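You operate a simulated robot arm through the tools that you are given. There is no shell and no other tool. Be economical: measure what you need, move in short steps, check, and stop when the job is done.

The job below is to be done with a simulated two-armed robot. You get a single attempt, and the scene is never put back.

TASK
Take the purple coupon and leave it on the clear top of the long grey bench. Pick up the orange coupon with one hand, pass it to the other hand and put it on the shelf over the packing bench. Open the bottom specimen drawer, take the template with the largest size on its label from the top of the prep bench and put it in the inside of the bottom specimen drawer and shut the drawer again. Close the bottom packing drawer. Take the green half from the top of the packing bench and leave it on the middle shelf of the steel shelves. Take the cream cube on the top of the packing bench and put it away on the top of the orange cabinet. Take the beige pad on the top of the packing bench and put it away on the fourth shelf from the bottom of the steel shelves. Put the small orange cube on top of the orange cube. Open the top drawer of the measuring bench, put the small white cube from the inside of the top drawer of the measuring bench in the teal tub, then shut the drawer. The order is free.

Only the result counts: the job must be done as asked and must still hold three seconds after the hand-in. Knocking over, shifting, dropping, spilling or breaking anything else fails it.

THE ROBOT
Two 7-joint arms with fingered hands on one trunk, on a base that drives. Base frame: it is fixed to the floor where the robot stands at the start and does not move with it; the origin is under the middle of the robot, x ahead of it, y to its left, z up; the surface under the hand at the start is at about z = 880. Units: mm, rad, N and s.
The left shoulder is at the start at [85, 182, 1097], the right one opposite. With the tool pointing down near the work surface each hand reaches from about 460 to 860 mm from the robot's upright axis, wherever it stands, measured 20 degrees to its own side. Places, roughly: beige pad (9x6x6 cm) [-2000, 600, 900]; bottom packing drawer [-1300, 500, 200]; bottom specimen drawer [-1300, 2000, 200]; clear top of the long grey bench [-1300, 2100, 900]; cream cube [-2000, 250, 1000]; fourth shelf of the steel shelves [-5100, 200, 1300]; green half [-1750, 0, 1000]; inside of the bottom specimen drawer [-1300, 2100, 200]; middle shelf of the steel shelves [-5100, 200, 900]; orange coupon [750, 250, 1000]; orange cube [-2250, 0, 1000]; purple coupon [750, 0, 1000]; shelf over the packing bench (62x22 cm) [-1920, 480, 1360]; small orange cube (4x4x5 cm) [-2700, 300, 900]; small white cube (4x4x5 cm) [-2700, 200, 800]; teal tub (18x13x8 cm) [-4700, -300, 300]; template [750, -500, 1000]; top drawer of the measuring bench [-2600, 100, 800]; top of the orange cabinet [-5700, -300, 900]. Payload 3.8 kg a hand.
Tool frame (each hand has its own): the origin (TCP) lies between the finger pads and is the grasp point; the fingertips stand 30 mm ahead of it; z points along the fingers, y is the line along which they close. Largest opening 104 mm; the body of the gripper starts 35 mm behind the TCP. The gripper is a hand of 4 fingers: y runs from the thumb to the fingers, the wrist lies at [-17, -104, -178] in the tool frame.
Orientation is that of the tool frame in the base frame, as a unit quaternion [x, y, z, w]. With the fingers straight down and the wrist toward the robot, the tool's x, y and z point along [0, 1, 0], [1, 0, 0] and [0, 0, -1] of the base frame.

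THE INTERFACE
- The arms move only by the tool apply_moves. It takes "left_moves", "right_moves" or both (then of equal length, played together; a hand with none holds still); each is a list that holds one entry, the list of rows, each a list of 6 numbers: the shift along the tool's x, y, z in mm, then the turn, a rotation vector about the tool's x, y, z in degrees. In form: [[[x, y, z, ax, ay, az], ...]]. A call has 1 to 8 rows; each row shifts and turns the commanded pose from where the row before left it, along the tool's axes as they then stand. Rows are played at 5 a second. More than 50 mm and 0.15 rad between two rows, and nothing of the call is played. Where a pose cannot be reached the arm comes as near as it can. A force on the tool above 40 N (or 10 N above the force at the start of the call, whichever is more), or a blocked arm, ends the call early, and 0.2 s more pass. In this call time passes only in rows, and 0.2 s behind the last. It gives the time, the measured TCP pose, the force on the tool (base axes), the opening and the grip force at its end, in the units of the frame above (readings bear some noise), with the torque about the TCP (base axes, N m) and any sound that the robot's microphone picked up.
- Cameras (640 x 400 px; columns grow to the right, rows downward): "scene" is now at [184.5, -23.2, 1307.5]; the picture's right is [-0.24, -0.97, 0.00], its down [-0.25, 0.06, -0.97] and it looks along [0.94, -0.23, -0.26] (base axes); focal length 214 px, centre (320, 200). "left" rides on the left gripper at [-66, -90, -125] in its tool frame; the picture's right is [-0.78, -0.30, 0.56], its down [0.57, -0.70, 0.42] and it looks along [0.27, 0.65, 0.71] (tool axes); focal length 275 px, centre (320, 200). "right" rides on the right gripper at [66, -90, -126] in its tool frame; the picture's right is [-0.78, 0.30, -0.56], its down [-0.57, -0.70, 0.43] and it looks along [-0.26, 0.65, 0.71] (tool axes); focal length 275 px, centre (320, 200). There is no depth. A picture from a camera that has moved, and an enlarged one, comes with that camera's place and axes in the base frame and with its lens.
- camera(camera): a new picture of that camera. No time passes.
- raise_lower(by): slides the trunk up (or, below 0, down) by that many mm; the arms and the scene camera ride with it, the base frame stays. It gives what a move gives, with no picture.
- steer(legs): drives the robot by 1 to 6 legs, each [ahead, left, turn to the left] in mm, mm and rad, along the robot's own axes; the way and the turn of a leg run together, so that a leg with both is an arc; at most 1500 mm and 3.142 rad a leg. The arms and the cameras ride along, it lands a little off, and it stops where it bumps. It gives what a move gives.
- set_fingers(index, middle, ring, thumb_bend, thumb_turn, hand): sets how far each is bent, from 0 (flat) to 1 (curled in); at 0.3 the hand is open as for a grip, at 0.7 the pads meet at the TCP. One left out holds its place. A second passes; each finger stops where it meets its share of the squeeze, and holds until it gets a number again. It is the only way to open and close the hand. It gives what a move gives, with no picture; readings hold the bend of each and the force on the fingers (four entries, about 0 where the hand has none), thumb and palm. thumb_turn goes from beside the hand (0) to across from the fingers (1), as for a grip.
- turn_head(pan, tilt): turns the head with the scene camera to pan (to the left, within 1.501 rad either way) and tilt (down, from -0.506 to 1.204), counted from straight ahead of the robot. It gives what a move gives.
- zoom(camera, box): a new picture of the part [left, top, right, bottom] of that camera's present view, enlarged. No time passes.
- finish_job(): hands the job in; it is judged then, once.

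Work in short steps. Places have to be worked out from the pictures, the camera data and where the tool is seen: move nearer, look again, correct. Check each grasp and each placing, and mend what went wrong. You have 546 turns and 338 pictures in all, those below and enlarged ones among them. Open the grippers and draw the arms clear of the work before you hand the job in, unless the task says otherwise.

The tools are called after "Call:" by a JSON object that holds its "method" and its "body". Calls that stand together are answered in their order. apply_moves: Moves the arms, as the interface text tells. Its arguments: {"type":"object","properties":{"left_moves":{"type":"array"},"right_moves":{"type":"array"}},"required":[]} The other tools are called the same way: raise_lower (by) slides the trunk up or down; set_fingers (index, middle, ring, thumb_bend, thumb_turn, hand) moves the fingers one by one; steer (legs) drives the base; turn_head (pan, tilt) turns the head that bears the scene camera; camera (camera) takes a picture; zoom (camera, box) takes an enlarged picture of a part of a camera's view; finish_job () hands the job in.

At the start:

```text
clock: 0.0
left_tcp_pos: [296.8, 30.0, 1226.1]
left_ee_rot: [0.707, 0.707, -0.001, 0.001]
left_contact_force: [8.1, -4.8, 20.0]
left_torque: [0.99, 2.77, 0.22]
left_width: 103.9
left_grasp_force: 0.0
left_shape: jaw
left_bend: [0.3, 0.3, 0.3, 0.3, 0.97]
left_finger forces: [0.1, 0.0, 0.0, 0.0, 0.1, 0.1]
right_tcp_pos: [492.8, -331.8, 1149.8]
right_ee_rot: [0.707, 0.707, -0.001, -0.001]
right_contact_force: [-0.2, 0.4, -1.0]
right_torque: [-0.02, 0.03, -0.01]
right_width: 103.7
right_grasp_force: 0.1
right_shape: jaw
right_bend: [0.3, 0.3, 0.3, 0.3, 0.97]
right_finger forces: [0.0, 0.0, 0.0, 0.0, 0.0, 0.1]
trunk travel left (down, up): [-250.0, 506.0]
robot x, y, heading: [1.6, -0.8, 0.001]
head pan, tilt: [-0.258, 0.23]
```

scene: 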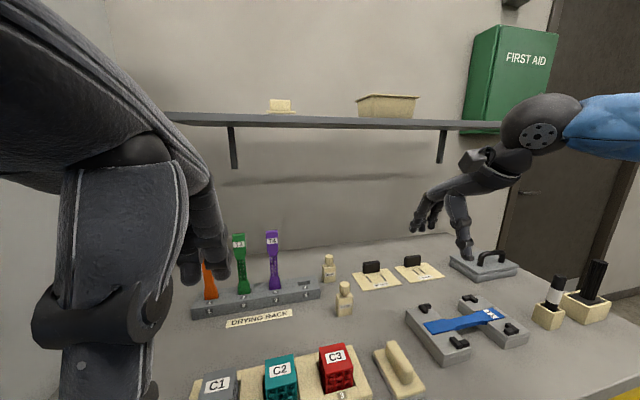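
right: 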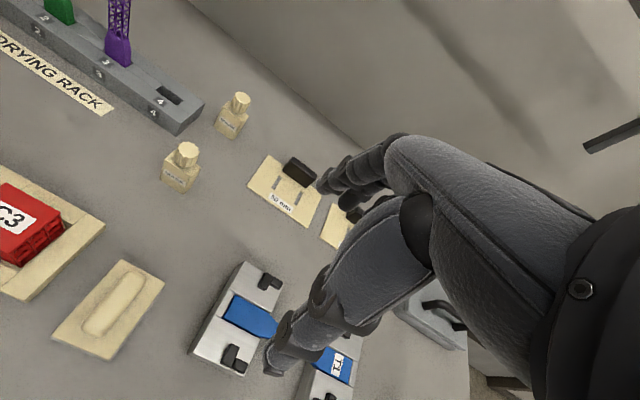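
left: 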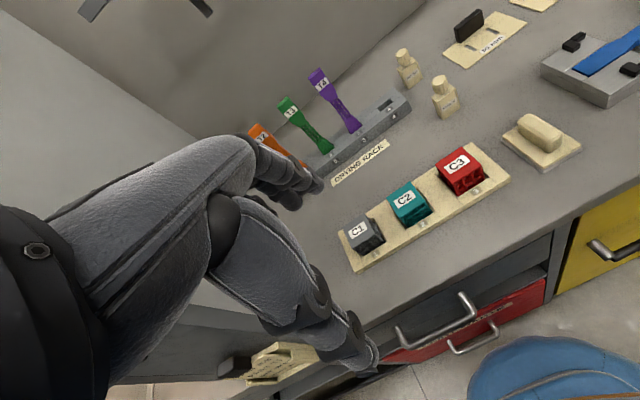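

The start pictures show the prep bench with the drying rack, coupons and templates. I zoom in on the details first.

Call:
{"method": "zoom", "body": {"camera": "scene", "box": [180, 220, 440, 400]}}

Call:
{"method": "zoom", "body": {"camera": "scene", "box": [340, 220, 640, 400]}}

```text
2.22 times, centred on (310, 310) of scene
camera zoom: at [184.5, -23.2, 1307.5], right [-0.24, -0.97, 0.0], down [-0.25, 0.06, -0.97], along [0.94, -0.23, -0.26], focal length 477 px, centre (342, -44)
```

zoom: 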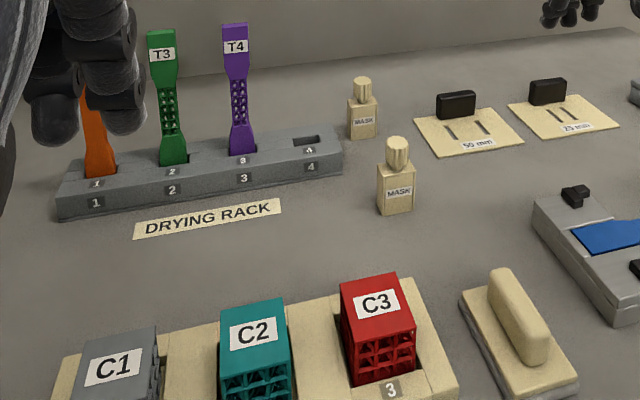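

```text
2.13 times, centred on (490, 310) of scene
camera zoom: at [184.5, -23.2, 1307.5], right [-0.24, -0.97, 0.0], down [-0.25, 0.06, -0.97], along [0.94, -0.23, -0.26], focal length 458 px, centre (-43, -35)
```

zoom: 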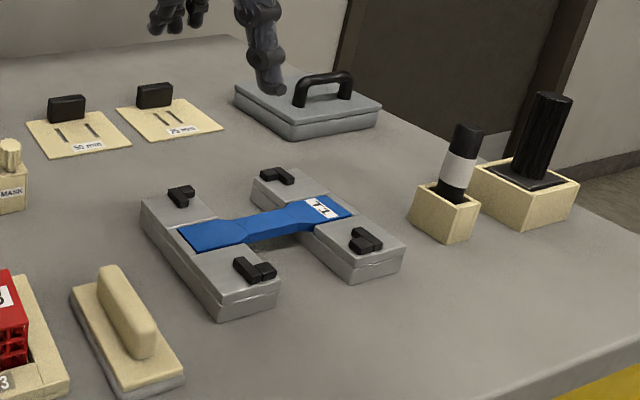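

Two templates are visible; their labels need a sharper reading.

Call:
{"method": "zoom", "body": {"camera": "scene", "box": [350, 250, 450, 300]}}

Call:
{"method": "zoom", "body": {"camera": "right", "box": [240, 140, 360, 260]}}

```text
6.40 times, centred on (400, 275) of scene
camera zoom: at [184.5, -23.2, 1307.5], right [-0.24, -0.97, 0.0], down [-0.25, 0.06, -0.97], along [0.94, -0.23, -0.26], focal length 1373 px, centre (-192, -280)
```

zoom: 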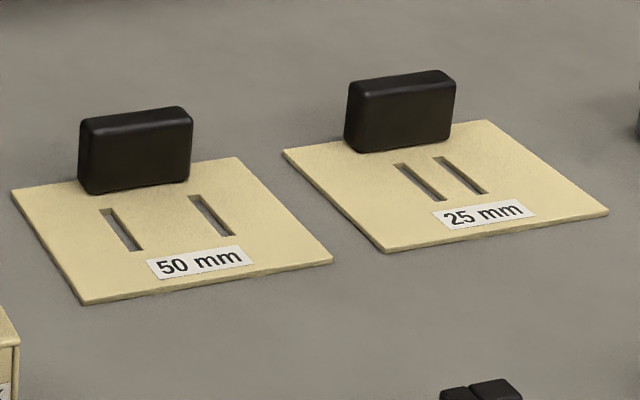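

```text
3.33 times, centred on (300, 200) of right
camera zoom: at [403.6, -265.9, 1273.9], right [0.3, -0.78, 0.56], down [-0.7, -0.57, -0.42], along [0.65, -0.26, -0.71], focal length 918 px, centre (387, 200)
```

zoom: 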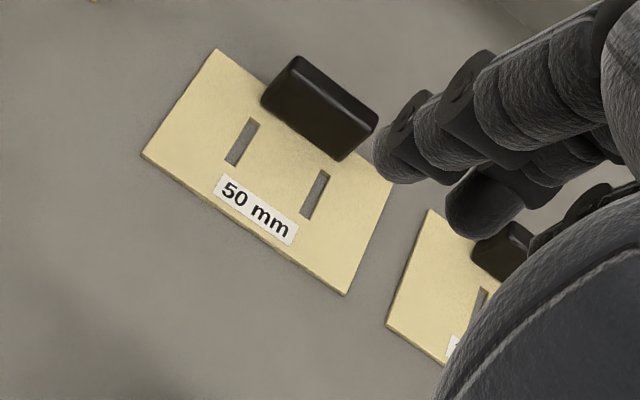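

50 mm is the largest label. The left hand seems to press on the head (force 20 N), so I move it forward and to the left, clear of the head and rack.

Call:
{"method": "apply_moves", "body": {"left_moves": [[[10, 30, 0, 0, 0, 0], [30, 35, 0, 0, 0, 0], [40, 25, 0, 0, 0, 0], [40, 25, 0, 0, 0, 0], [40, 25, 0, 0, 0, 0], [40, 25, 0, 0, 0, 0], [40, 20, 0, 0, 0, 0]]]}}

Call:
{"method": "camera", "body": {"camera": "scene"}}

```text
clock: 1.2
left_tcp_pos: [395.7, 172.6, 1251.1]
left_ee_rot: [0.717, 0.696, 0.012, 0.039]
left_contact_force: [-127.9, -129.8, -59.9]
left_torque: [9.23, -15.75, 13.61]
left_width: 103.7
left_grasp_force: 0.2
left_shape: jaw
left_bend: [0.3, 0.3, 0.3, 0.3, 0.97]
left_finger forces: [0.1, 0.1, 0.1, 0.0, 0.0, 6.0]
right_tcp_pos: [477.5, -329.9, 1153.7]
right_ee_rot: [0.705, 0.709, 0.006, 0.002]
right_contact_force: [-0.7, 0.3, 1.3]
right_torque: [0.0, -0.01, 0.04]
right_width: 103.7
right_grasp_force: 0.2
right_shape: jaw
right_bend: [0.3, 0.3, 0.3, 0.3, 0.97]
right_finger forces: [0.0, 0.1, 0.0, 0.1, 0.1, 0.0]
trunk travel left (down, up): [-250.0, 506.0]
robot x, y, heading: [-2.6, 6.2, 0.007]
head pan, tilt: [-0.258, 0.23]
stopped in row 6 (left hand): the force on the tool passed its limit at 600 N (the readings are from after the stop); the commanded pose is now the measured one
```

```text
330 pictures are left
camera scene: at [163.6, -25.6, 1312.0], right [-0.25, -0.97, -0.01], down [-0.21, 0.06, -0.98], along [0.95, -0.24, -0.22], focal length 214 px, centre (320, 200)
```

scene: 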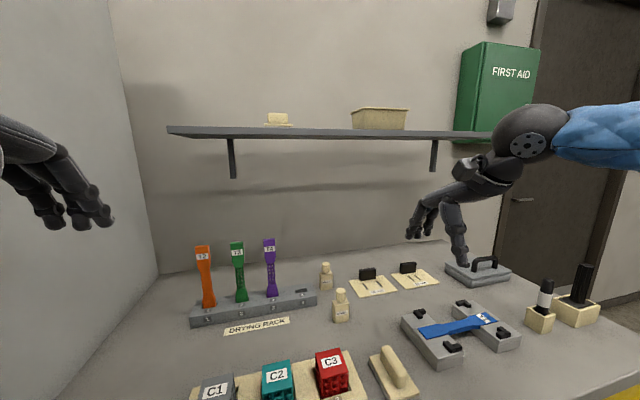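

The left arm hit the wall on the left (elbow). I back it off toward the middle.

Call:
{"method": "apply_moves", "body": {"left_moves": [[[-30, 0, 0, 0, 0, 0], [-30, 0, 0, 0, 0, 0]]]}}

Call:
{"method": "turn_head", "body": {"pan": 0.9, "tilt": 0.3}}

Call:
{"method": "camera", "body": {"camera": "scene"}}

```text
clock: 2.0
left_tcp_pos: [401.9, 164.4, 1265.2]
left_ee_rot: [0.694, 0.717, 0.011, 0.058]
left_contact_force: [0.5, -0.5, -0.6]
left_torque: [0.01, 0.03, 0.0]
left_width: 104.1
left_grasp_force: 0.1
left_shape: jaw
left_bend: [0.3, 0.3, 0.3, 0.3, 0.97]
left_finger forces: [0.0, 0.0, 0.0, 0.0, 0.0, 0.0]
right_tcp_pos: [495.2, -291.3, 1153.3]
right_ee_rot: [0.693, 0.721, 0.001, 0.003]
right_contact_force: [0.4, 0.0, 0.6]
right_torque: [-0.06, -0.02, 0.01]
right_width: 104.1
right_grasp_force: 0.1
right_shape: jaw
right_bend: [0.3, 0.3, 0.3, 0.3, 0.97]
right_finger forces: [0.0, 0.0, 0.0, 0.0, 0.0, 0.1]
trunk travel left (down, up): [-250.0, 506.0]
robot x, y, heading: [0.9, 17.0, 0.037]
head pan, tilt: [-0.258, 0.23]
stopped in row 2 (left hand): the arm was blocked; the commanded pose is now the measured one
```

```text
clock: 3.4
left_tcp_pos: [399.8, 164.6, 1264.7]
left_ee_rot: [0.697, 0.715, 0.012, 0.058]
left_contact_force: [0.5, 0.5, -0.3]
left_torque: [0.03, -0.02, 0.02]
left_width: 103.9
left_grasp_force: 0.1
left_shape: jaw
left_bend: [0.3, 0.3, 0.3, 0.3, 0.97]
left_finger forces: [0.0, 0.0, 0.0, 0.0, 0.1, 0.1]
right_tcp_pos: [495.1, -291.1, 1155.5]
right_ee_rot: [0.693, 0.721, 0.0, 0.005]
right_contact_force: [-0.1, -0.6, 0.6]
right_torque: [-0.04, 0.02, 0.0]
right_width: 103.9
right_grasp_force: 0.0
right_shape: jaw
right_bend: [0.3, 0.3, 0.3, 0.3, 0.97]
right_finger forces: [0.1, 0.1, 0.0, 0.1, 0.0, 0.0]
trunk travel left (down, up): [-250.0, 506.0]
robot x, y, heading: [0.1, 14.7, 0.041]
head pan, tilt: [0.901, 0.3]
```

```text
329 pictures are left
camera scene: at [137.2, 101.3, 1304.7], right [0.81, -0.59, 0.01], down [-0.17, -0.24, -0.96], along [0.57, 0.77, -0.3], focal length 214 px, centre (320, 200)
```

scene: 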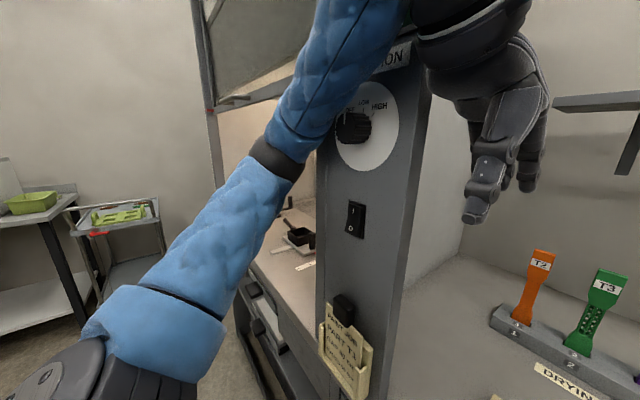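

The left forearm is up against the fume hood's side panel. I drive straight back to free it and gain room.

Call:
{"method": "steer", "body": {"legs": [[-300, 0, 0]]}}

Call:
{"method": "camera", "body": {"camera": "scene"}}

```text
clock: 5.4
left_tcp_pos: [117.9, 140.7, 1253.7]
left_ee_rot: [0.7, 0.713, 0.008, 0.041]
left_contact_force: [0.0, 0.2, 0.6]
left_torque: [0.0, -0.1, 0.0]
left_width: 103.9
left_grasp_force: 0.1
left_shape: jaw
left_bend: [0.3, 0.3, 0.3, 0.3, 0.97]
left_finger forces: [0.0, 0.1, 0.0, 0.0, 0.0, 0.0]
right_tcp_pos: [206.3, -311.5, 1149.4]
right_ee_rot: [0.695, 0.719, 0.0, 0.0]
right_contact_force: [0.1, -0.6, 0.2]
right_torque: [0.01, -0.04, -0.01]
right_width: 103.9
right_grasp_force: 0.0
right_shape: jaw
right_bend: [0.3, 0.3, 0.3, 0.3, 0.97]
right_finger forces: [0.0, 0.0, 0.0, 0.0, 0.0, 0.1]
trunk travel left (down, up): [-250.0, 506.0]
robot x, y, heading: [-295.8, 5.6, 0.03]
head pan, tilt: [0.901, 0.3]
```

```text
328 pictures are left
camera scene: at [-147.6, 82.6, 1303.7], right [0.8, -0.6, 0.0], down [-0.18, -0.24, -0.96], along [0.57, 0.77, -0.3], focal length 214 px, centre (320, 200)
```

scene: 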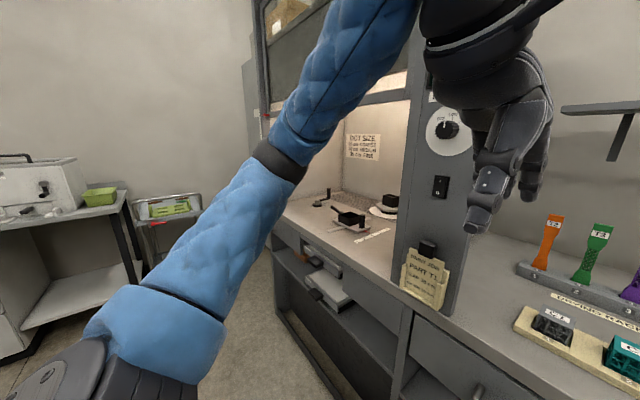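

The panel's face is at about x = 330 and its inner side near y = 240. I'll stand further right (y ≈ -250) so that the left arm can reach the rack without touching it.

Call:
{"method": "steer", "body": {"legs": [[100, -256, -0.03], [190, 0, 0]]}}

Call:
{"method": "turn_head", "body": {"pan": 0.2, "tilt": 0.35}}

Call:
{"method": "camera", "body": {"camera": "scene"}}

```text
clock: 8.5
left_tcp_pos: [420.3, -127.4, 1251.5]
left_ee_rot: [0.711, 0.702, 0.007, 0.04]
left_contact_force: [1.1, 0.4, -0.1]
left_torque: [-0.02, 0.02, -0.05]
left_width: 103.9
left_grasp_force: 0.1
left_shape: jaw
left_bend: [0.3, 0.3, 0.3, 0.3, 0.97]
left_finger forces: [0.0, 0.0, 0.0, 0.0, 0.0, 0.1]
right_tcp_pos: [495.3, -581.6, 1147.9]
right_ee_rot: [0.706, 0.708, -0.002, -0.001]
right_contact_force: [0.6, 0.6, 0.3]
right_torque: [-0.02, 0.03, -0.01]
right_width: 104.1
right_grasp_force: 0.1
right_shape: jaw
right_bend: [0.3, 0.3, 0.3, 0.3, 0.97]
right_finger forces: [0.0, 0.0, 0.0, 0.0, 0.0, 0.0]
trunk travel left (down, up): [-250.0, 506.0]
robot x, y, heading: [4.8, -250.3, -0.001]
head pan, tilt: [0.901, 0.3]
```

```text
clock: 9.6
left_tcp_pos: [417.7, -128.1, 1251.6]
left_ee_rot: [0.711, 0.702, 0.007, 0.04]
left_contact_force: [0.0, -1.0, 0.1]
left_torque: [0.0, 0.01, 0.0]
left_width: 104.1
left_grasp_force: 0.1
left_shape: jaw
left_bend: [0.3, 0.3, 0.3, 0.3, 0.97]
left_finger forces: [0.0, 0.0, 0.1, 0.0, 0.1, 0.0]
right_tcp_pos: [493.6, -582.6, 1149.3]
right_ee_rot: [0.706, 0.708, -0.001, 0.0]
right_contact_force: [0.6, 0.2, -0.2]
right_torque: [0.01, 0.0, -0.02]
right_width: 103.6
right_grasp_force: 0.1
right_shape: jaw
right_bend: [0.3, 0.3, 0.3, 0.3, 0.97]
right_finger forces: [0.1, 0.0, 0.0, 0.1, 0.1, 0.0]
trunk travel left (down, up): [-250.0, 506.0]
robot x, y, heading: [-2.2, -249.8, 0.001]
head pan, tilt: [0.201, 0.351]
```

```text
327 pictures are left
camera scene: at [185.2, -233.0, 1298.8], right [0.2, -0.98, 0.0], down [-0.34, -0.07, -0.94], along [0.92, 0.19, -0.34], focal length 214 px, centre (320, 200)
```

scene: 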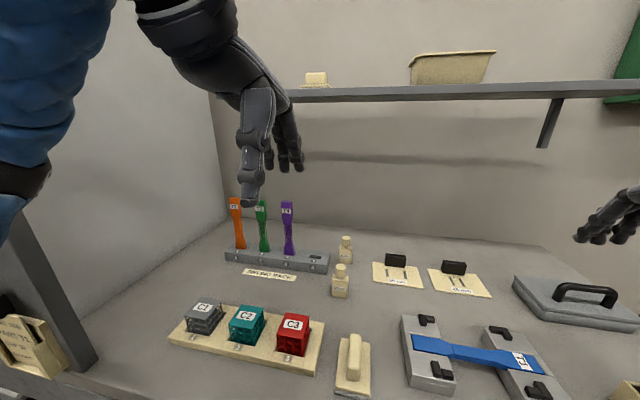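

Now an enlarged view of the rack for triangulating the coupons.

Call:
{"method": "zoom", "body": {"camera": "scene", "box": [210, 190, 350, 280]}}

```text
4.44 times, centred on (280, 235) of scene
camera zoom: at [185.2, -233.0, 1298.8], right [0.2, -0.98, 0.0], down [-0.34, -0.07, -0.94], along [0.92, 0.19, -0.34], focal length 953 px, centre (498, 44)
```

zoom: 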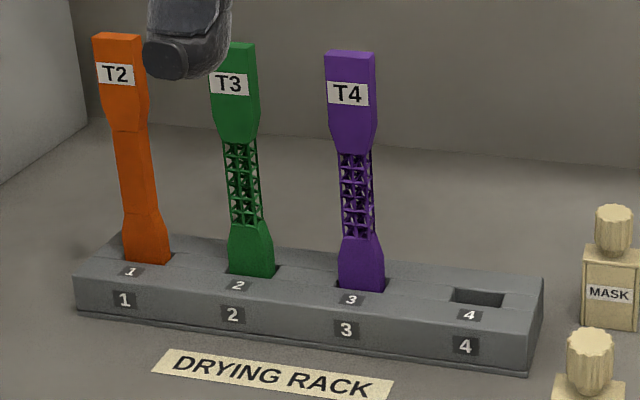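

Purple's top is near (720, -27, 1086), orange's near (724, 139, 1087). I level the left tool and move it part of the way toward orange.

Call:
{"method": "apply_moves", "body": {"left_moves": [[[0, 30, 0, 3.8, 2.6, 0], [15, 40, 0, 0, 0, 0], [15, 40, 0, 0, 0, 0], [25, 40, 0, 0, 0, 0], [25, 40, 0, 0, 0, 0], [30, 30, 0, 0, 0, 0]]]}}

Call:
{"method": "turn_head", "body": {"pan": 0.6, "tilt": 0.35}}

Call:
{"method": "camera", "body": {"camera": "scene"}}

```text
clock: 11.0
left_tcp_pos: [642.2, -17.2, 1254.8]
left_ee_rot: [0.712, 0.702, 0.0, 0.0]
left_contact_force: [0.0, -0.5, 0.3]
left_torque: [-0.01, 0.01, 0.03]
left_width: 103.9
left_grasp_force: 0.2
left_shape: jaw
left_bend: [0.3, 0.3, 0.3, 0.3, 0.97]
left_finger forces: [0.0, 0.0, 0.1, 0.0, 0.0, 0.1]
right_tcp_pos: [495.0, -581.1, 1148.7]
right_ee_rot: [0.706, 0.708, 0.0, -0.001]
right_contact_force: [0.5, -0.5, -0.5]
right_torque: [-0.04, 0.02, 0.04]
right_width: 104.0
right_grasp_force: 0.0
right_shape: jaw
right_bend: [0.3, 0.3, 0.3, 0.3, 0.97]
right_finger forces: [0.0, 0.0, 0.0, 0.1, 0.1, 0.0]
trunk travel left (down, up): [-250.0, 506.0]
robot x, y, heading: [2.1, -250.5, 0.001]
head pan, tilt: [0.201, 0.351]
```

```text
clock: 11.9
left_tcp_pos: [641.5, -16.9, 1254.5]
left_ee_rot: [0.711, 0.703, 0.0, 0.001]
left_contact_force: [-0.4, 0.1, 0.3]
left_torque: [0.01, 0.01, 0.0]
left_width: 103.8
left_grasp_force: 0.0
left_shape: jaw
left_bend: [0.3, 0.3, 0.3, 0.3, 0.97]
left_finger forces: [0.0, 0.1, 0.1, 0.1, 0.0, 0.1]
right_tcp_pos: [495.7, -581.8, 1148.8]
right_ee_rot: [0.706, 0.709, -0.001, -0.001]
right_contact_force: [0.2, -0.2, -0.6]
right_torque: [0.04, -0.01, -0.02]
right_width: 103.8
right_grasp_force: 0.0
right_shape: jaw
right_bend: [0.3, 0.3, 0.3, 0.3, 0.97]
right_finger forces: [0.1, 0.0, 0.0, 0.0, 0.1, 0.1]
trunk travel left (down, up): [-250.0, 506.0]
robot x, y, heading: [-0.1, -252.0, 0.007]
head pan, tilt: [0.6, 0.351]
```

```text
325 pictures are left
camera scene: at [170.9, -199.1, 1298.8], right [0.57, -0.82, 0.0], down [-0.28, -0.19, -0.94], along [0.77, 0.53, -0.34], focal length 214 px, centre (320, 200)
```

scene: 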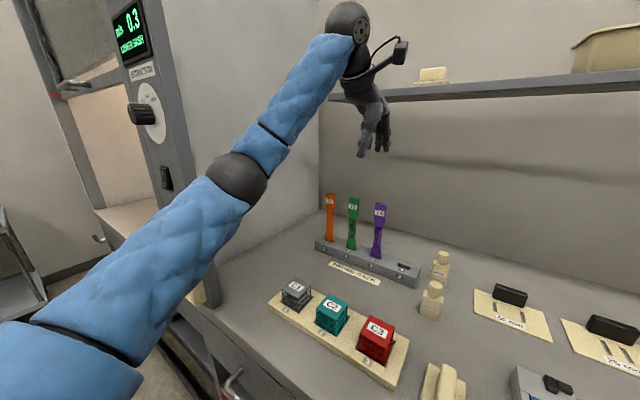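

Elbow clearance looks good (~100 mm to the panel). I continue to above the orange coupon.

Call:
{"method": "apply_moves", "body": {"left_moves": [[[35, 20, 10, 0, 0, 0], [40, 20, 15, 0, 0, 0], [40, 20, 15, 0, 0, 0], [40, 20, 15, 0, 0, 0]]]}}

Call:
{"method": "camera", "body": {"camera": "scene"}}

Call:
{"method": "camera", "body": {"camera": "left"}}

```text
clock: 12.9
left_tcp_pos: [723.5, 134.3, 1199.5]
left_ee_rot: [0.712, 0.702, 0.003, 0.001]
left_contact_force: [-0.6, 0.6, 0.5]
left_torque: [0.05, -0.05, 0.0]
left_width: 103.6
left_grasp_force: 0.0
left_shape: jaw
left_bend: [0.3, 0.3, 0.3, 0.3, 0.97]
left_finger forces: [0.0, 0.1, 0.1, 0.1, 0.0, 0.0]
right_tcp_pos: [493.3, -582.9, 1148.4]
right_ee_rot: [0.706, 0.708, 0.0, 0.0]
right_contact_force: [0.9, 0.0, -0.1]
right_torque: [0.01, -0.02, 0.02]
right_width: 104.0
right_grasp_force: 0.0
right_shape: jaw
right_bend: [0.3, 0.3, 0.3, 0.3, 0.97]
right_finger forces: [0.0, 0.0, 0.0, 0.1, 0.0, 0.0]
trunk travel left (down, up): [-250.0, 506.0]
robot x, y, heading: [1.5, -252.6, 0.005]
head pan, tilt: [0.6, 0.351]
```

```text
324 pictures are left
camera scene: at [169.5, -200.5, 1299.1], right [0.57, -0.82, 0.0], down [-0.28, -0.19, -0.94], along [0.77, 0.53, -0.34], focal length 214 px, centre (320, 200)
```

scene: 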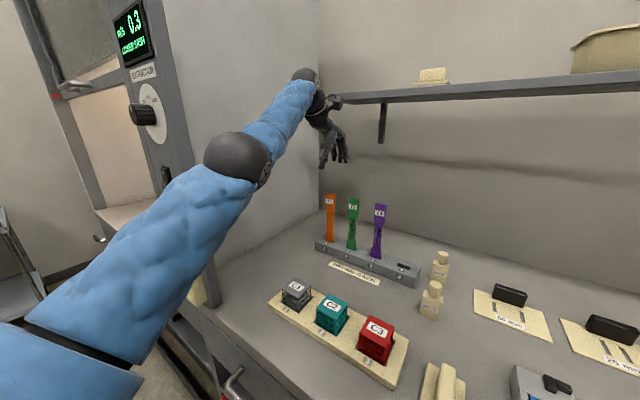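

```text
323 pictures are left
camera left: at [630.9, 66.8, 1325.0], right [-0.31, -0.77, -0.56], down [-0.69, 0.58, -0.43], along [0.65, 0.26, -0.71], focal length 275 px, centre (320, 200)
```

left: 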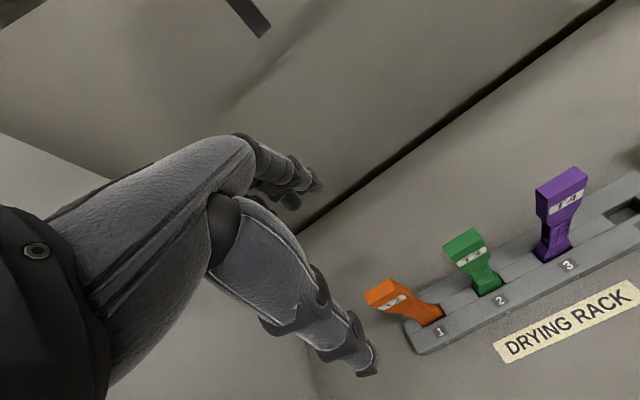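

Left camera puts orange's top at about (714, 136, 1087). I lower around it in two stages.

Call:
{"method": "apply_moves", "body": {"left_moves": [[[1, -6, 45, 0, 0, 0], [1, 0, 45, 0, 0, 0], [0, 0, 42, 0, 0, 0]]]}}

Call:
{"method": "camera", "body": {"camera": "left"}}

Call:
{"method": "zoom", "body": {"camera": "scene", "box": [270, 100, 430, 280]}}

```text
clock: 13.7
left_tcp_pos: [717.8, 136.0, 1065.5]
left_ee_rot: [0.711, 0.703, -0.001, 0.001]
left_contact_force: [-0.5, 0.5, 0.2]
left_torque: [-0.02, 0.02, 0.04]
left_width: 103.8
left_grasp_force: 0.1
left_shape: jaw
left_bend: [0.3, 0.3, 0.3, 0.3, 0.97]
left_finger forces: [0.1, 0.0, 0.0, 0.1, 0.0, 0.0]
right_tcp_pos: [494.6, -581.8, 1147.4]
right_ee_rot: [0.706, 0.708, -0.001, 0.0]
right_contact_force: [0.2, 0.2, 0.2]
right_torque: [0.02, -0.01, 0.0]
right_width: 103.7
right_grasp_force: 0.1
right_shape: jaw
right_bend: [0.3, 0.3, 0.3, 0.3, 0.97]
right_finger forces: [0.0, 0.0, 0.1, 0.0, 0.0, 0.0]
trunk travel left (down, up): [-250.0, 506.0]
robot x, y, heading: [-1.4, -250.4, 0.001]
head pan, tilt: [0.6, 0.351]
```

```text
322 pictures are left
camera left: at [626.8, 70.7, 1190.2], right [-0.3, -0.77, -0.56], down [-0.69, 0.58, -0.43], along [0.65, 0.26, -0.71], focal length 275 px, centre (320, 200)
```

left: 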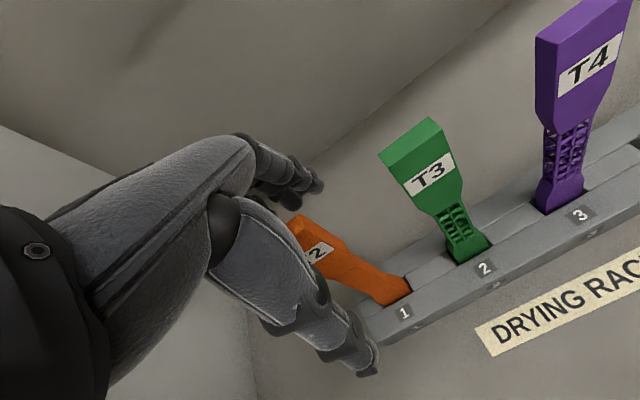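

```text
2.22 times, centred on (350, 190) of scene
camera zoom: at [171.5, -198.5, 1298.6], right [0.57, -0.82, 0.0], down [-0.28, -0.2, -0.94], along [0.77, 0.53, -0.34], focal length 477 px, centre (253, 222)
```

zoom: 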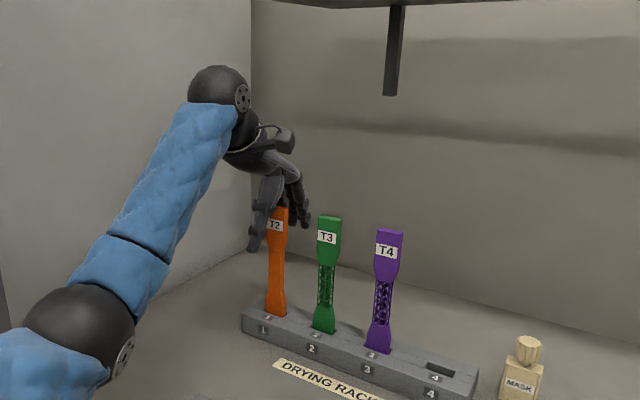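

The coupon's head sits at the grasp point. I close the left hand.

Call:
{"method": "set_fingers", "body": {"hand": "left", "index": 0.72, "middle": 0.72, "ring": 0.72, "thumb_bend": 0.72}}

Call:
{"method": "camera", "body": {"camera": "left"}}

```text
clock: 14.7
left_tcp_pos: [718.4, 135.1, 1066.9]
left_ee_rot: [0.712, 0.702, 0.0, 0.001]
left_contact_force: [-0.5, -0.1, -0.1]
left_torque: [-0.02, 0.02, 0.0]
left_width: 9.3
left_grasp_force: 6.7
left_shape: fingers
left_bend: [0.71, 0.71, 0.72, 0.67, 0.97]
left_finger forces: [4.4, 2.4, 0.0, 0.0, 7.1, 0.1]
right_tcp_pos: [493.1, -581.9, 1148.1]
right_ee_rot: [0.705, 0.709, -0.001, 0.0]
right_contact_force: [-0.4, 0.8, 0.1]
right_torque: [0.05, 0.02, 0.0]
right_width: 104.3
right_grasp_force: 0.1
right_shape: jaw
right_bend: [0.3, 0.3, 0.3, 0.3, 0.97]
right_finger forces: [0.0, 0.0, 0.0, 0.1, 0.1, 0.0]
trunk travel left (down, up): [-250.0, 506.0]
robot x, y, heading: [-0.1, -251.5, 0.002]
head pan, tilt: [0.6, 0.351]
```

```text
320 pictures are left
camera left: at [626.6, 69.8, 1191.0], right [-0.31, -0.77, -0.56], down [-0.69, 0.58, -0.43], along [0.65, 0.26, -0.71], focal length 275 px, centre (320, 200)
```

left: 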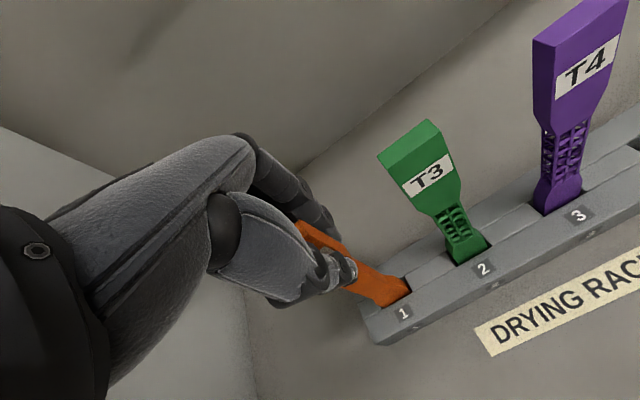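

Gripped with 7 N; I tighten a bit, then lift straight up.

Call:
{"method": "set_fingers", "body": {"hand": "left", "index": 0.85, "middle": 0.85, "ring": 0.75, "thumb_bend": 0.75}}

Call:
{"method": "apply_moves", "body": {"left_moves": [[[0, 0, -20, 0, 0, 0], [0, 0, -30, 0, 0, 0], [0, 0, -40, 0, 0, 0], [0, 0, -40, 0, 0, 0]]]}}

Call:
{"method": "camera", "body": {"camera": "scene"}}

```text
clock: 15.7
left_tcp_pos: [718.6, 135.8, 1064.4]
left_ee_rot: [0.712, 0.703, 0.0, 0.001]
left_contact_force: [0.5, -0.8, -1.3]
left_torque: [-0.07, 0.16, -0.08]
left_width: 8.3
left_grasp_force: 14.0
left_shape: fingers
left_bend: [0.73, 0.74, 0.75, 0.66, 0.96]
left_finger forces: [6.8, 7.0, 0.1, 0.0, 14.0, 0.1]
right_tcp_pos: [493.8, -582.0, 1148.6]
right_ee_rot: [0.706, 0.708, -0.001, 0.0]
right_contact_force: [0.1, 0.6, -0.3]
right_torque: [0.03, 0.02, -0.04]
right_width: 104.1
right_grasp_force: 0.1
right_shape: jaw
right_bend: [0.3, 0.3, 0.3, 0.3, 0.97]
right_finger forces: [0.0, 0.0, 0.1, 0.1, 0.0, 0.0]
trunk travel left (down, up): [-250.0, 506.0]
robot x, y, heading: [2.4, -250.5, 0.009]
head pan, tilt: [0.6, 0.351]
```

```text
clock: 16.7
left_tcp_pos: [715.3, 132.8, 1197.5]
left_ee_rot: [0.711, 0.703, 0.001, 0.001]
left_contact_force: [0.4, 0.1, -0.4]
left_torque: [0.0, 0.0, -0.01]
left_width: 8.4
left_grasp_force: 15.4
left_shape: fingers
left_bend: [0.74, 0.74, 0.75, 0.66, 0.95]
left_finger forces: [9.0, 6.0, 0.0, 0.1, 15.0, 0.0]
right_tcp_pos: [493.4, -581.9, 1149.0]
right_ee_rot: [0.706, 0.709, 0.002, -0.001]
right_contact_force: [0.3, -0.2, 0.9]
right_torque: [-0.01, 0.0, 0.05]
right_width: 104.1
right_grasp_force: 0.1
right_shape: jaw
right_bend: [0.3, 0.3, 0.3, 0.3, 0.97]
right_finger forces: [0.0, 0.1, 0.1, 0.0, 0.0, 0.0]
trunk travel left (down, up): [-250.0, 506.0]
robot x, y, heading: [3.5, -251.1, 0.002]
head pan, tilt: [0.6, 0.351]
```

```text
319 pictures are left
camera scene: at [169.6, -200.0, 1299.1], right [0.57, -0.82, 0.0], down [-0.28, -0.19, -0.94], along [0.77, 0.53, -0.34], focal length 214 px, centre (320, 200)
```

scene: 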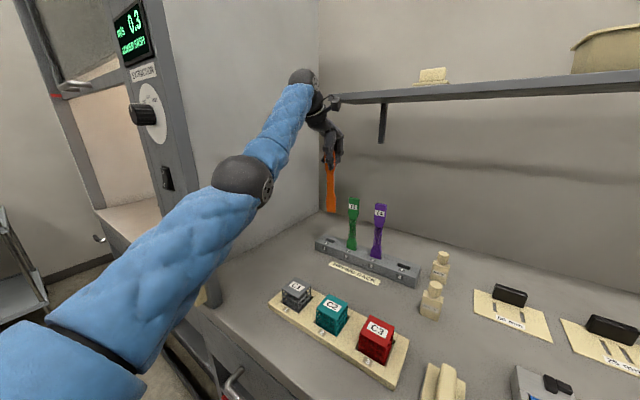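

Orange is free. I retract first toward the robot, then sideways to the middle for the handover; at the same time I turn the right tool toward the left (about its y) while keeping it away.

Call:
{"method": "apply_moves", "body": {"left_moves": [[[0, -45, -5, 0, 0, 0], [0, -45, -5, 0, 0, 0], [-10, -40, -5, 0, 0, 0], [-45, -15, -5, 0, 0, 0], [-45, -10, 0, 0, 0, 0], [-45, -10, 0, 0, 0, 0], [-45, -10, 0, 0, 0, 0], [-45, -10, 0, 0, 0, 0]]], "right_moves": [[[0, 0, -10, 0, 8, 0], [0, 0, 0, 0, 8, 0], [0, 0, 0, 0, 8, 0], [0, 0, 0, 0, 8, 0], [0, 0, 0, 0, 8, 0], [0, 0, 0, 0, 8, 0], [0, 0, 0, 0, 8, 0], [0, 0, 0, 0, 8, 0]]]}}

Call:
{"method": "turn_head", "body": {"pan": -0.1, "tilt": 0.35}}

Call:
{"method": "camera", "body": {"camera": "scene"}}

```text
clock: 18.5
left_tcp_pos: [528.0, -98.9, 1216.9]
left_ee_rot: [0.711, 0.704, 0.001, 0.001]
left_contact_force: [-0.2, -0.5, -0.5]
left_torque: [0.03, -0.03, 0.01]
left_width: 8.7
left_grasp_force: 15.2
left_shape: fingers
left_bend: [0.74, 0.75, 0.75, 0.66, 0.94]
left_finger forces: [8.8, 5.8, 0.0, 0.1, 14.7, 0.0]
right_tcp_pos: [493.4, -581.8, 1157.4]
right_ee_rot: [0.598, 0.599, 0.376, -0.378]
right_contact_force: [-0.7, -0.5, 0.0]
right_torque: [0.03, -0.01, 0.01]
right_width: 103.9
right_grasp_force: 0.1
right_shape: jaw
right_bend: [0.3, 0.3, 0.3, 0.3, 0.97]
right_finger forces: [0.0, 0.0, 0.1, 0.0, 0.0, 0.1]
trunk travel left (down, up): [-250.0, 506.0]
robot x, y, heading: [4.2, -251.9, 0.004]
head pan, tilt: [0.6, 0.351]
```

```text
clock: 19.5
left_tcp_pos: [529.1, -98.1, 1215.8]
left_ee_rot: [0.711, 0.703, 0.0, 0.001]
left_contact_force: [-0.3, 0.3, -1.2]
left_torque: [0.03, -0.03, 0.01]
left_width: 8.5
left_grasp_force: 15.2
left_shape: fingers
left_bend: [0.74, 0.75, 0.75, 0.66, 0.94]
left_finger forces: [8.8, 5.9, 0.0, 0.0, 14.8, 0.0]
right_tcp_pos: [494.4, -581.6, 1158.1]
right_ee_rot: [0.599, 0.6, 0.374, -0.376]
right_contact_force: [0.5, 0.3, -0.3]
right_torque: [0.01, 0.0, 0.01]
right_width: 104.1
right_grasp_force: 0.1
right_shape: jaw
right_bend: [0.3, 0.3, 0.3, 0.3, 0.97]
right_finger forces: [0.0, 0.0, 0.1, 0.0, 0.0, 0.1]
trunk travel left (down, up): [-250.0, 506.0]
robot x, y, heading: [1.8, -251.8, 0.002]
head pan, tilt: [-0.099, 0.351]
```

```text
318 pictures are left
camera scene: at [186.9, -260.8, 1298.8], right [-0.1, -1.0, 0.0], down [-0.34, 0.03, -0.94], along [0.93, -0.09, -0.34], focal length 214 px, centre (320, 200)
```

scene: 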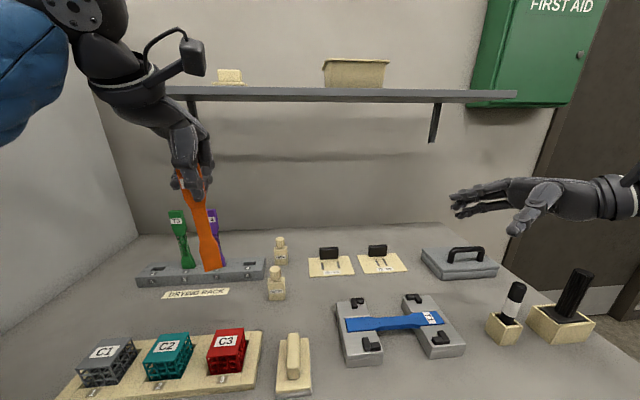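

Coupon hangs straight, its foot at z ≈ 1044. I finish turning the right tool to point left, lower it to z ≈ 1086, and bring the left hand closer to the middle.

Call:
{"method": "apply_moves", "body": {"left_moves": [[[-20, 0, 0, 0, 0, 0], [-20, 0, 0, 0, 0, 0], [-20, 0, 0, 0, 0, 0], [-20, 0, 0, 0, 0, 0], [-20, 0, 0, 0, 0, 0], [0, 0, 0, 0, 0, 0], [0, 0, 0, 0, 0, 0], [0, 0, 0, 0, 0, 0]]], "right_moves": [[[0, 0, 0, 0, 8.5, 0], [0, 0, 0, 0, 8.5, 0], [0, 0, 0, 0, 8.5, 0], [-20, 10, 35, 0, 0, 0], [-20, 10, 35, 0, 0, 0], [-16, 10, 35, 0, 0, 0], [-16, 5, 30, 0, 0, 0], [0, 0, 30, 0, 0, 0]]]}}

Call:
{"method": "camera", "body": {"camera": "scene"}}

Call:
{"method": "camera", "body": {"camera": "right"}}

```text
clock: 21.3
left_tcp_pos: [527.6, -196.9, 1217.9]
left_ee_rot: [0.711, 0.703, 0.0, 0.001]
left_contact_force: [-0.8, 0.7, 0.2]
left_torque: [-0.04, 0.01, -0.01]
left_width: 8.4
left_grasp_force: 15.0
left_shape: fingers
left_bend: [0.74, 0.75, 0.75, 0.66, 0.94]
left_finger forces: [8.8, 5.9, 0.0, 0.1, 14.7, 0.0]
right_tcp_pos: [527.6, -416.5, 1086.4]
right_ee_rot: [0.501, 0.503, 0.496, -0.499]
right_contact_force: [-0.1, 0.0, -0.9]
right_torque: [0.01, 0.0, 0.05]
right_width: 103.9
right_grasp_force: 0.2
right_shape: jaw
right_bend: [0.3, 0.3, 0.3, 0.3, 0.97]
right_finger forces: [0.1, 0.1, 0.0, 0.0, 0.1, 0.0]
trunk travel left (down, up): [-250.0, 506.0]
robot x, y, heading: [2.4, -250.0, -0.001]
head pan, tilt: [-0.099, 0.351]
```

```text
317 pictures are left
camera scene: at [187.0, -260.5, 1298.8], right [-0.1, -1.0, 0.0], down [-0.34, 0.03, -0.94], along [0.93, -0.09, -0.34], focal length 214 px, centre (320, 200)
```

scene: 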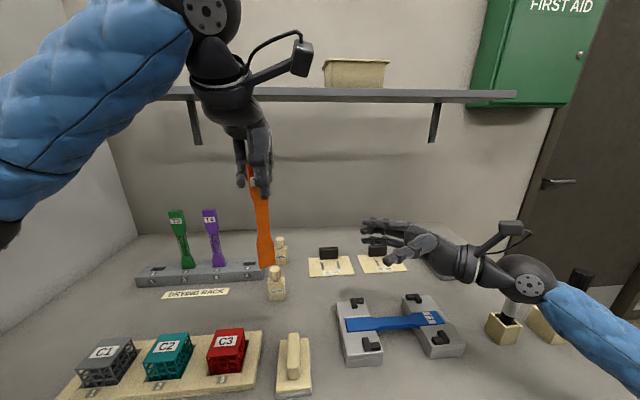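

```text
316 pictures are left
camera right: at [439.2, -542.3, 1152.7], right [0.3, -0.56, -0.77], down [-0.7, 0.42, -0.58], along [0.65, 0.71, -0.27], focal length 275 px, centre (320, 200)
```

right: 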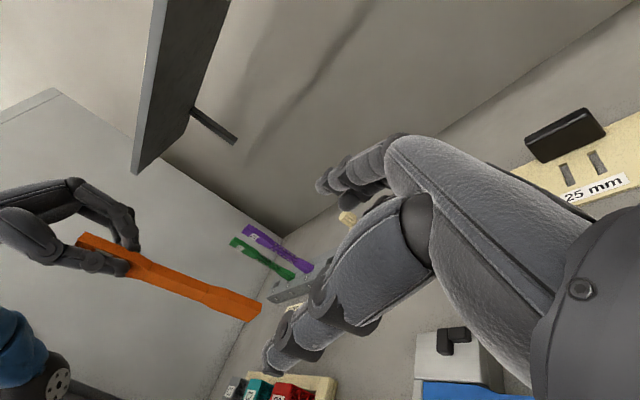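

The coupon's foot is at about (533, -197, 1047), right at the right hand's height. I advance the right hand around it.

Call:
{"method": "apply_moves", "body": {"right_moves": [[[0, 0, 45, 0, 0, 0], [0, 0, 45, 0, 0, 0], [0, 1, 45, 0, 0, 0], [0, 1, 40, 0, 0, 0], [0, 0, 38, 0, 0, 0]]]}}

Call:
{"method": "camera", "body": {"camera": "scene"}}

Call:
{"method": "camera", "body": {"camera": "right"}}

```text
clock: 22.7
left_tcp_pos: [508.0, -236.3, 1226.4]
left_ee_rot: [0.727, 0.686, 0.005, 0.007]
left_contact_force: [0.7, 0.2, -0.2]
left_torque: [0.01, -0.01, -0.03]
left_width: 8.3
left_grasp_force: 15.1
left_shape: fingers
left_bend: [0.74, 0.75, 0.75, 0.66, 0.94]
left_finger forces: [8.8, 5.9, 0.0, 0.0, 14.8, 0.1]
right_tcp_pos: [508.8, -248.1, 1105.6]
right_ee_rot: [0.502, 0.504, 0.523, -0.47]
right_contact_force: [0.1, 0.7, -0.5]
right_torque: [0.0, 0.0, 0.04]
right_width: 104.0
right_grasp_force: 0.1
right_shape: jaw
right_bend: [0.3, 0.3, 0.3, 0.3, 0.97]
right_finger forces: [0.0, 0.0, 0.0, 0.1, 0.0, 0.0]
trunk travel left (down, up): [-250.0, 506.0]
robot x, y, heading: [-2.9, -268.1, -0.047]
head pan, tilt: [-0.099, 0.351]
stopped in row 5 (right hand): the arm was blocked; the commanded pose is now the measured one
```

```text
315 pictures are left
camera scene: at [163.7, -283.7, 1301.8], right [-0.14, -0.99, 0.0], down [-0.33, 0.05, -0.94], along [0.93, -0.14, -0.33], focal length 214 px, centre (320, 200)
```

scene: 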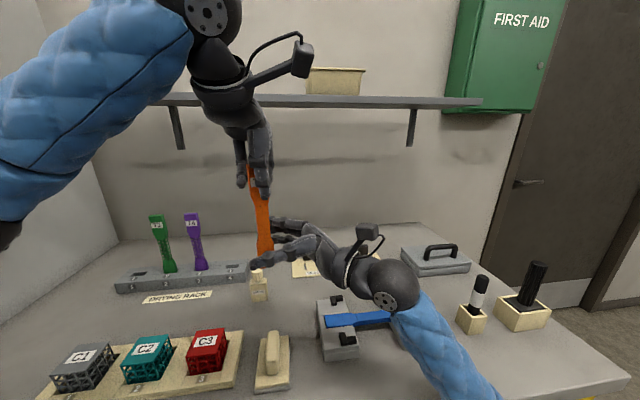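

```text
314 pictures are left
camera right: at [409.3, -368.3, 1168.7], right [0.31, -0.58, -0.75], down [-0.65, 0.45, -0.61], along [0.7, 0.68, -0.24], focal length 275 px, centre (320, 200)
```

right: 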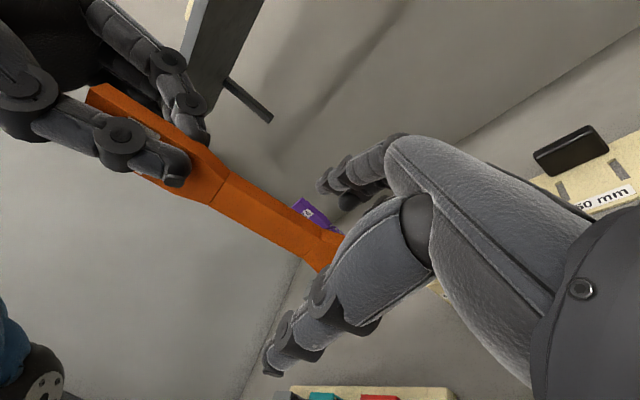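

The right elbow most likely met the bench edge and pushed the base. I back the robot away from the bench to finish the handover in free air.

Call:
{"method": "steer", "body": {"legs": [[-400, 0, 0]]}}

Call:
{"method": "camera", "body": {"camera": "scene"}}

Call:
{"method": "camera", "body": {"camera": "right"}}

```text
clock: 25.2
left_tcp_pos: [129.7, -222.4, 1216.3]
left_ee_rot: [0.726, 0.688, 0.0, 0.0]
left_contact_force: [0.2, -0.3, -1.2]
left_torque: [-0.01, 0.0, 0.05]
left_width: 8.4
left_grasp_force: 14.7
left_shape: fingers
left_bend: [0.74, 0.75, 0.75, 0.66, 0.94]
left_finger forces: [8.7, 5.9, 0.0, 0.0, 14.7, 0.0]
right_tcp_pos: [130.9, -230.5, 1092.5]
right_ee_rot: [0.507, 0.498, 0.514, -0.48]
right_contact_force: [0.6, 0.1, 0.6]
right_torque: [-0.01, 0.0, -0.05]
right_width: 103.9
right_grasp_force: 0.0
right_shape: jaw
right_bend: [0.3, 0.3, 0.3, 0.3, 0.97]
right_finger forces: [0.1, 0.0, 0.0, 0.1, 0.0, 0.0]
trunk travel left (down, up): [-250.0, 506.0]
robot x, y, heading: [-399.2, -255.5, -0.039]
head pan, tilt: [-0.099, 0.351]
```

```text
313 pictures are left
camera scene: at [-213.4, -271.2, 1299.0], right [-0.14, -0.99, 0.0], down [-0.34, 0.05, -0.94], along [0.93, -0.13, -0.34], focal length 214 px, centre (320, 200)
```

scene: 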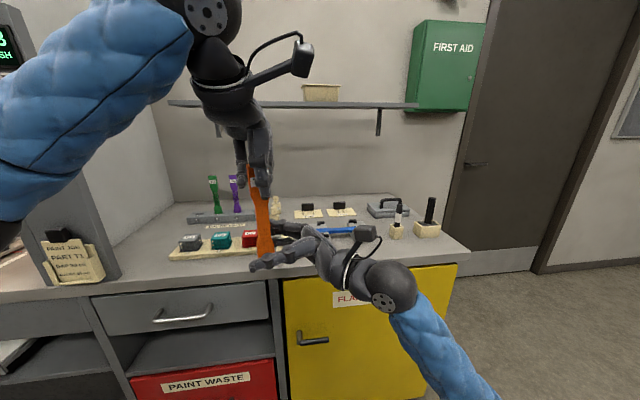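

```text
312 pictures are left
camera right: at [33.0, -352.1, 1157.8], right [0.29, -0.58, -0.76], down [-0.67, 0.45, -0.59], along [0.68, 0.68, -0.26], focal length 275 px, centre (320, 200)
```

right: 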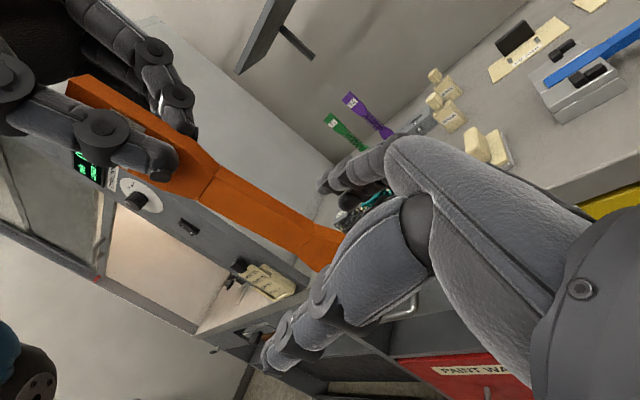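

Away from the bench everything is free; the coupon's lower flare lies between right thumb and fingers. Small adjustment, then close the right hand.

Call:
{"method": "apply_moves", "body": {"right_moves": [[[-8, 0, 6, 0, 0, 0]]]}}

Call:
{"method": "set_fingers", "body": {"hand": "right", "index": 0.74, "middle": 0.74, "ring": 0.74, "thumb_bend": 0.72}}

Call:
{"method": "camera", "body": {"camera": "right"}}

```text
clock: 25.6
left_tcp_pos: [129.4, -221.2, 1216.6]
left_ee_rot: [0.726, 0.688, 0.0, 0.0]
left_contact_force: [-0.2, 0.1, -0.2]
left_torque: [-0.01, -0.02, 0.01]
left_width: 8.4
left_grasp_force: 15.1
left_shape: fingers
left_bend: [0.74, 0.75, 0.75, 0.66, 0.94]
left_finger forces: [8.8, 5.8, 0.0, 0.0, 14.7, 0.0]
right_tcp_pos: [129.4, -223.7, 1084.5]
right_ee_rot: [0.507, 0.497, 0.514, -0.481]
right_contact_force: [0.1, -0.1, 0.1]
right_torque: [0.01, 0.01, 0.01]
right_width: 103.9
right_grasp_force: 0.0
right_shape: jaw
right_bend: [0.3, 0.3, 0.3, 0.3, 0.97]
right_finger forces: [0.1, 0.0, 0.0, 0.1, 0.0, 0.1]
trunk travel left (down, up): [-250.0, 506.0]
robot x, y, heading: [-396.8, -253.2, -0.037]
head pan, tilt: [-0.099, 0.351]
```

```text
clock: 26.6
left_tcp_pos: [130.6, -220.5, 1216.8]
left_ee_rot: [0.726, 0.688, 0.0, 0.001]
left_contact_force: [1.5, -0.4, 3.3]
left_torque: [-0.11, 0.1, -0.02]
left_width: 8.2
left_grasp_force: 14.9
left_shape: fingers
left_bend: [0.74, 0.75, 0.75, 0.66, 0.94]
left_finger forces: [8.9, 6.6, 0.0, 0.0, 14.6, 0.0]
right_tcp_pos: [130.9, -224.8, 1083.5]
right_ee_rot: [0.507, 0.498, 0.513, -0.481]
right_contact_force: [-0.7, 0.4, -3.8]
right_torque: [-0.02, -0.23, 0.02]
right_width: 5.2
right_grasp_force: 9.7
right_shape: fingers
right_bend: [0.73, 0.73, 0.73, 0.67, 0.97]
right_finger forces: [3.1, 2.8, 4.6, 0.0, 9.4, 0.1]
trunk travel left (down, up): [-250.0, 506.0]
robot x, y, heading: [-398.2, -254.0, -0.04]
head pan, tilt: [-0.099, 0.351]
```

```text
311 pictures are left
camera right: at [34.2, -345.8, 1148.5], right [0.29, -0.58, -0.76], down [-0.67, 0.45, -0.59], along [0.68, 0.68, -0.26], focal length 275 px, centre (320, 200)
```

right: 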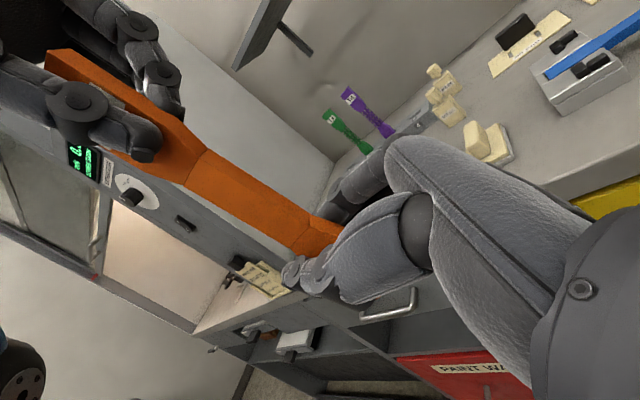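

All right-hand fingers bear on the coupon. I tighten the right grip, then release with the left and raise it clear.

Call:
{"method": "set_fingers", "body": {"hand": "right", "index": 0.8, "middle": 0.8, "ring": 0.8, "thumb_bend": 0.75}}

Call:
{"method": "set_fingers", "body": {"hand": "left", "index": 0.3, "middle": 0.3, "ring": 0.3, "thumb_bend": 0.3}}

Call:
{"method": "apply_moves", "body": {"left_moves": [[[0, 0, -40, 0, 0, 0], [0, 0, -40, 0, 0, 0]]]}}

Call:
{"method": "camera", "body": {"camera": "scene"}}

```text
clock: 27.6
left_tcp_pos: [130.0, -222.4, 1215.7]
left_ee_rot: [0.726, 0.688, 0.0, 0.001]
left_contact_force: [2.3, 0.2, 9.3]
left_torque: [-0.12, 0.15, -0.12]
left_width: 8.3
left_grasp_force: 16.7
left_shape: fingers
left_bend: [0.74, 0.75, 0.75, 0.66, 0.95]
left_finger forces: [7.9, 10.0, 0.0, 0.1, 16.1, 0.0]
right_tcp_pos: [130.4, -224.7, 1084.1]
right_ee_rot: [0.508, 0.498, 0.513, -0.481]
right_contact_force: [-2.1, -0.4, -8.9]
right_torque: [0.05, -0.52, 0.15]
right_width: 4.3
right_grasp_force: 23.2
right_shape: fingers
right_bend: [0.78, 0.78, 0.78, 0.67, 0.96]
right_finger forces: [8.6, 6.6, 9.3, 0.1, 22.0, 0.0]
trunk travel left (down, up): [-250.0, 506.0]
robot x, y, heading: [-398.2, -253.4, -0.035]
head pan, tilt: [-0.099, 0.351]
```

```text
clock: 28.6
left_tcp_pos: [130.0, -222.5, 1217.2]
left_ee_rot: [0.725, 0.688, -0.001, 0.0]
left_contact_force: [0.3, -0.8, 0.4]
left_torque: [-0.03, -0.02, -0.02]
left_width: 104.3
left_grasp_force: 0.1
left_shape: fingers
left_bend: [0.3, 0.3, 0.3, 0.3, 0.97]
left_finger forces: [0.0, 0.0, 0.0, 0.1, 0.0, 0.0]
right_tcp_pos: [130.8, -225.5, 1083.5]
right_ee_rot: [0.508, 0.497, 0.514, -0.481]
right_contact_force: [-0.1, 0.0, 0.0]
right_torque: [-0.03, -0.02, 0.01]
right_width: 1.1
right_grasp_force: 0.1
right_shape: fingers
right_bend: [0.79, 0.8, 0.8, 0.69, 0.96]
right_finger forces: [0.0, 0.0, 0.0, 0.1, 0.0, 0.0]
trunk travel left (down, up): [-250.0, 506.0]
robot x, y, heading: [-399.4, -254.7, -0.043]
head pan, tilt: [-0.099, 0.351]
```

```text
clock: 29.2
left_tcp_pos: [131.2, -222.9, 1297.6]
left_ee_rot: [0.726, 0.687, -0.001, 0.0]
left_contact_force: [-0.1, -0.2, 0.1]
left_torque: [-0.01, -0.01, 0.01]
left_width: 104.2
left_grasp_force: 0.1
left_shape: fingers
left_bend: [0.3, 0.3, 0.3, 0.3, 0.97]
left_finger forces: [0.1, 0.1, 0.0, 0.0, 0.1, 0.0]
right_tcp_pos: [129.8, -224.7, 1084.8]
right_ee_rot: [0.509, 0.498, 0.513, -0.48]
right_contact_force: [0.2, 0.0, -0.6]
right_torque: [-0.02, 0.01, 0.0]
right_width: 1.0
right_grasp_force: 0.2
right_shape: fingers
right_bend: [0.79, 0.8, 0.8, 0.69, 0.96]
right_finger forces: [0.0, 0.1, 0.1, 0.0, 0.0, 0.1]
trunk travel left (down, up): [-250.0, 506.0]
robot x, y, heading: [-400.7, -256.4, -0.036]
head pan, tilt: [-0.099, 0.351]
```

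```text
310 pictures are left
camera scene: at [-213.2, -271.5, 1298.9], right [-0.14, -0.99, 0.0], down [-0.34, 0.05, -0.94], along [0.93, -0.13, -0.34], focal length 214 px, centre (320, 200)
```

scene: 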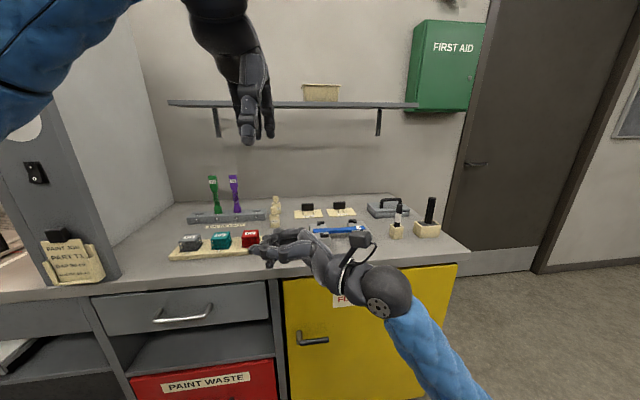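

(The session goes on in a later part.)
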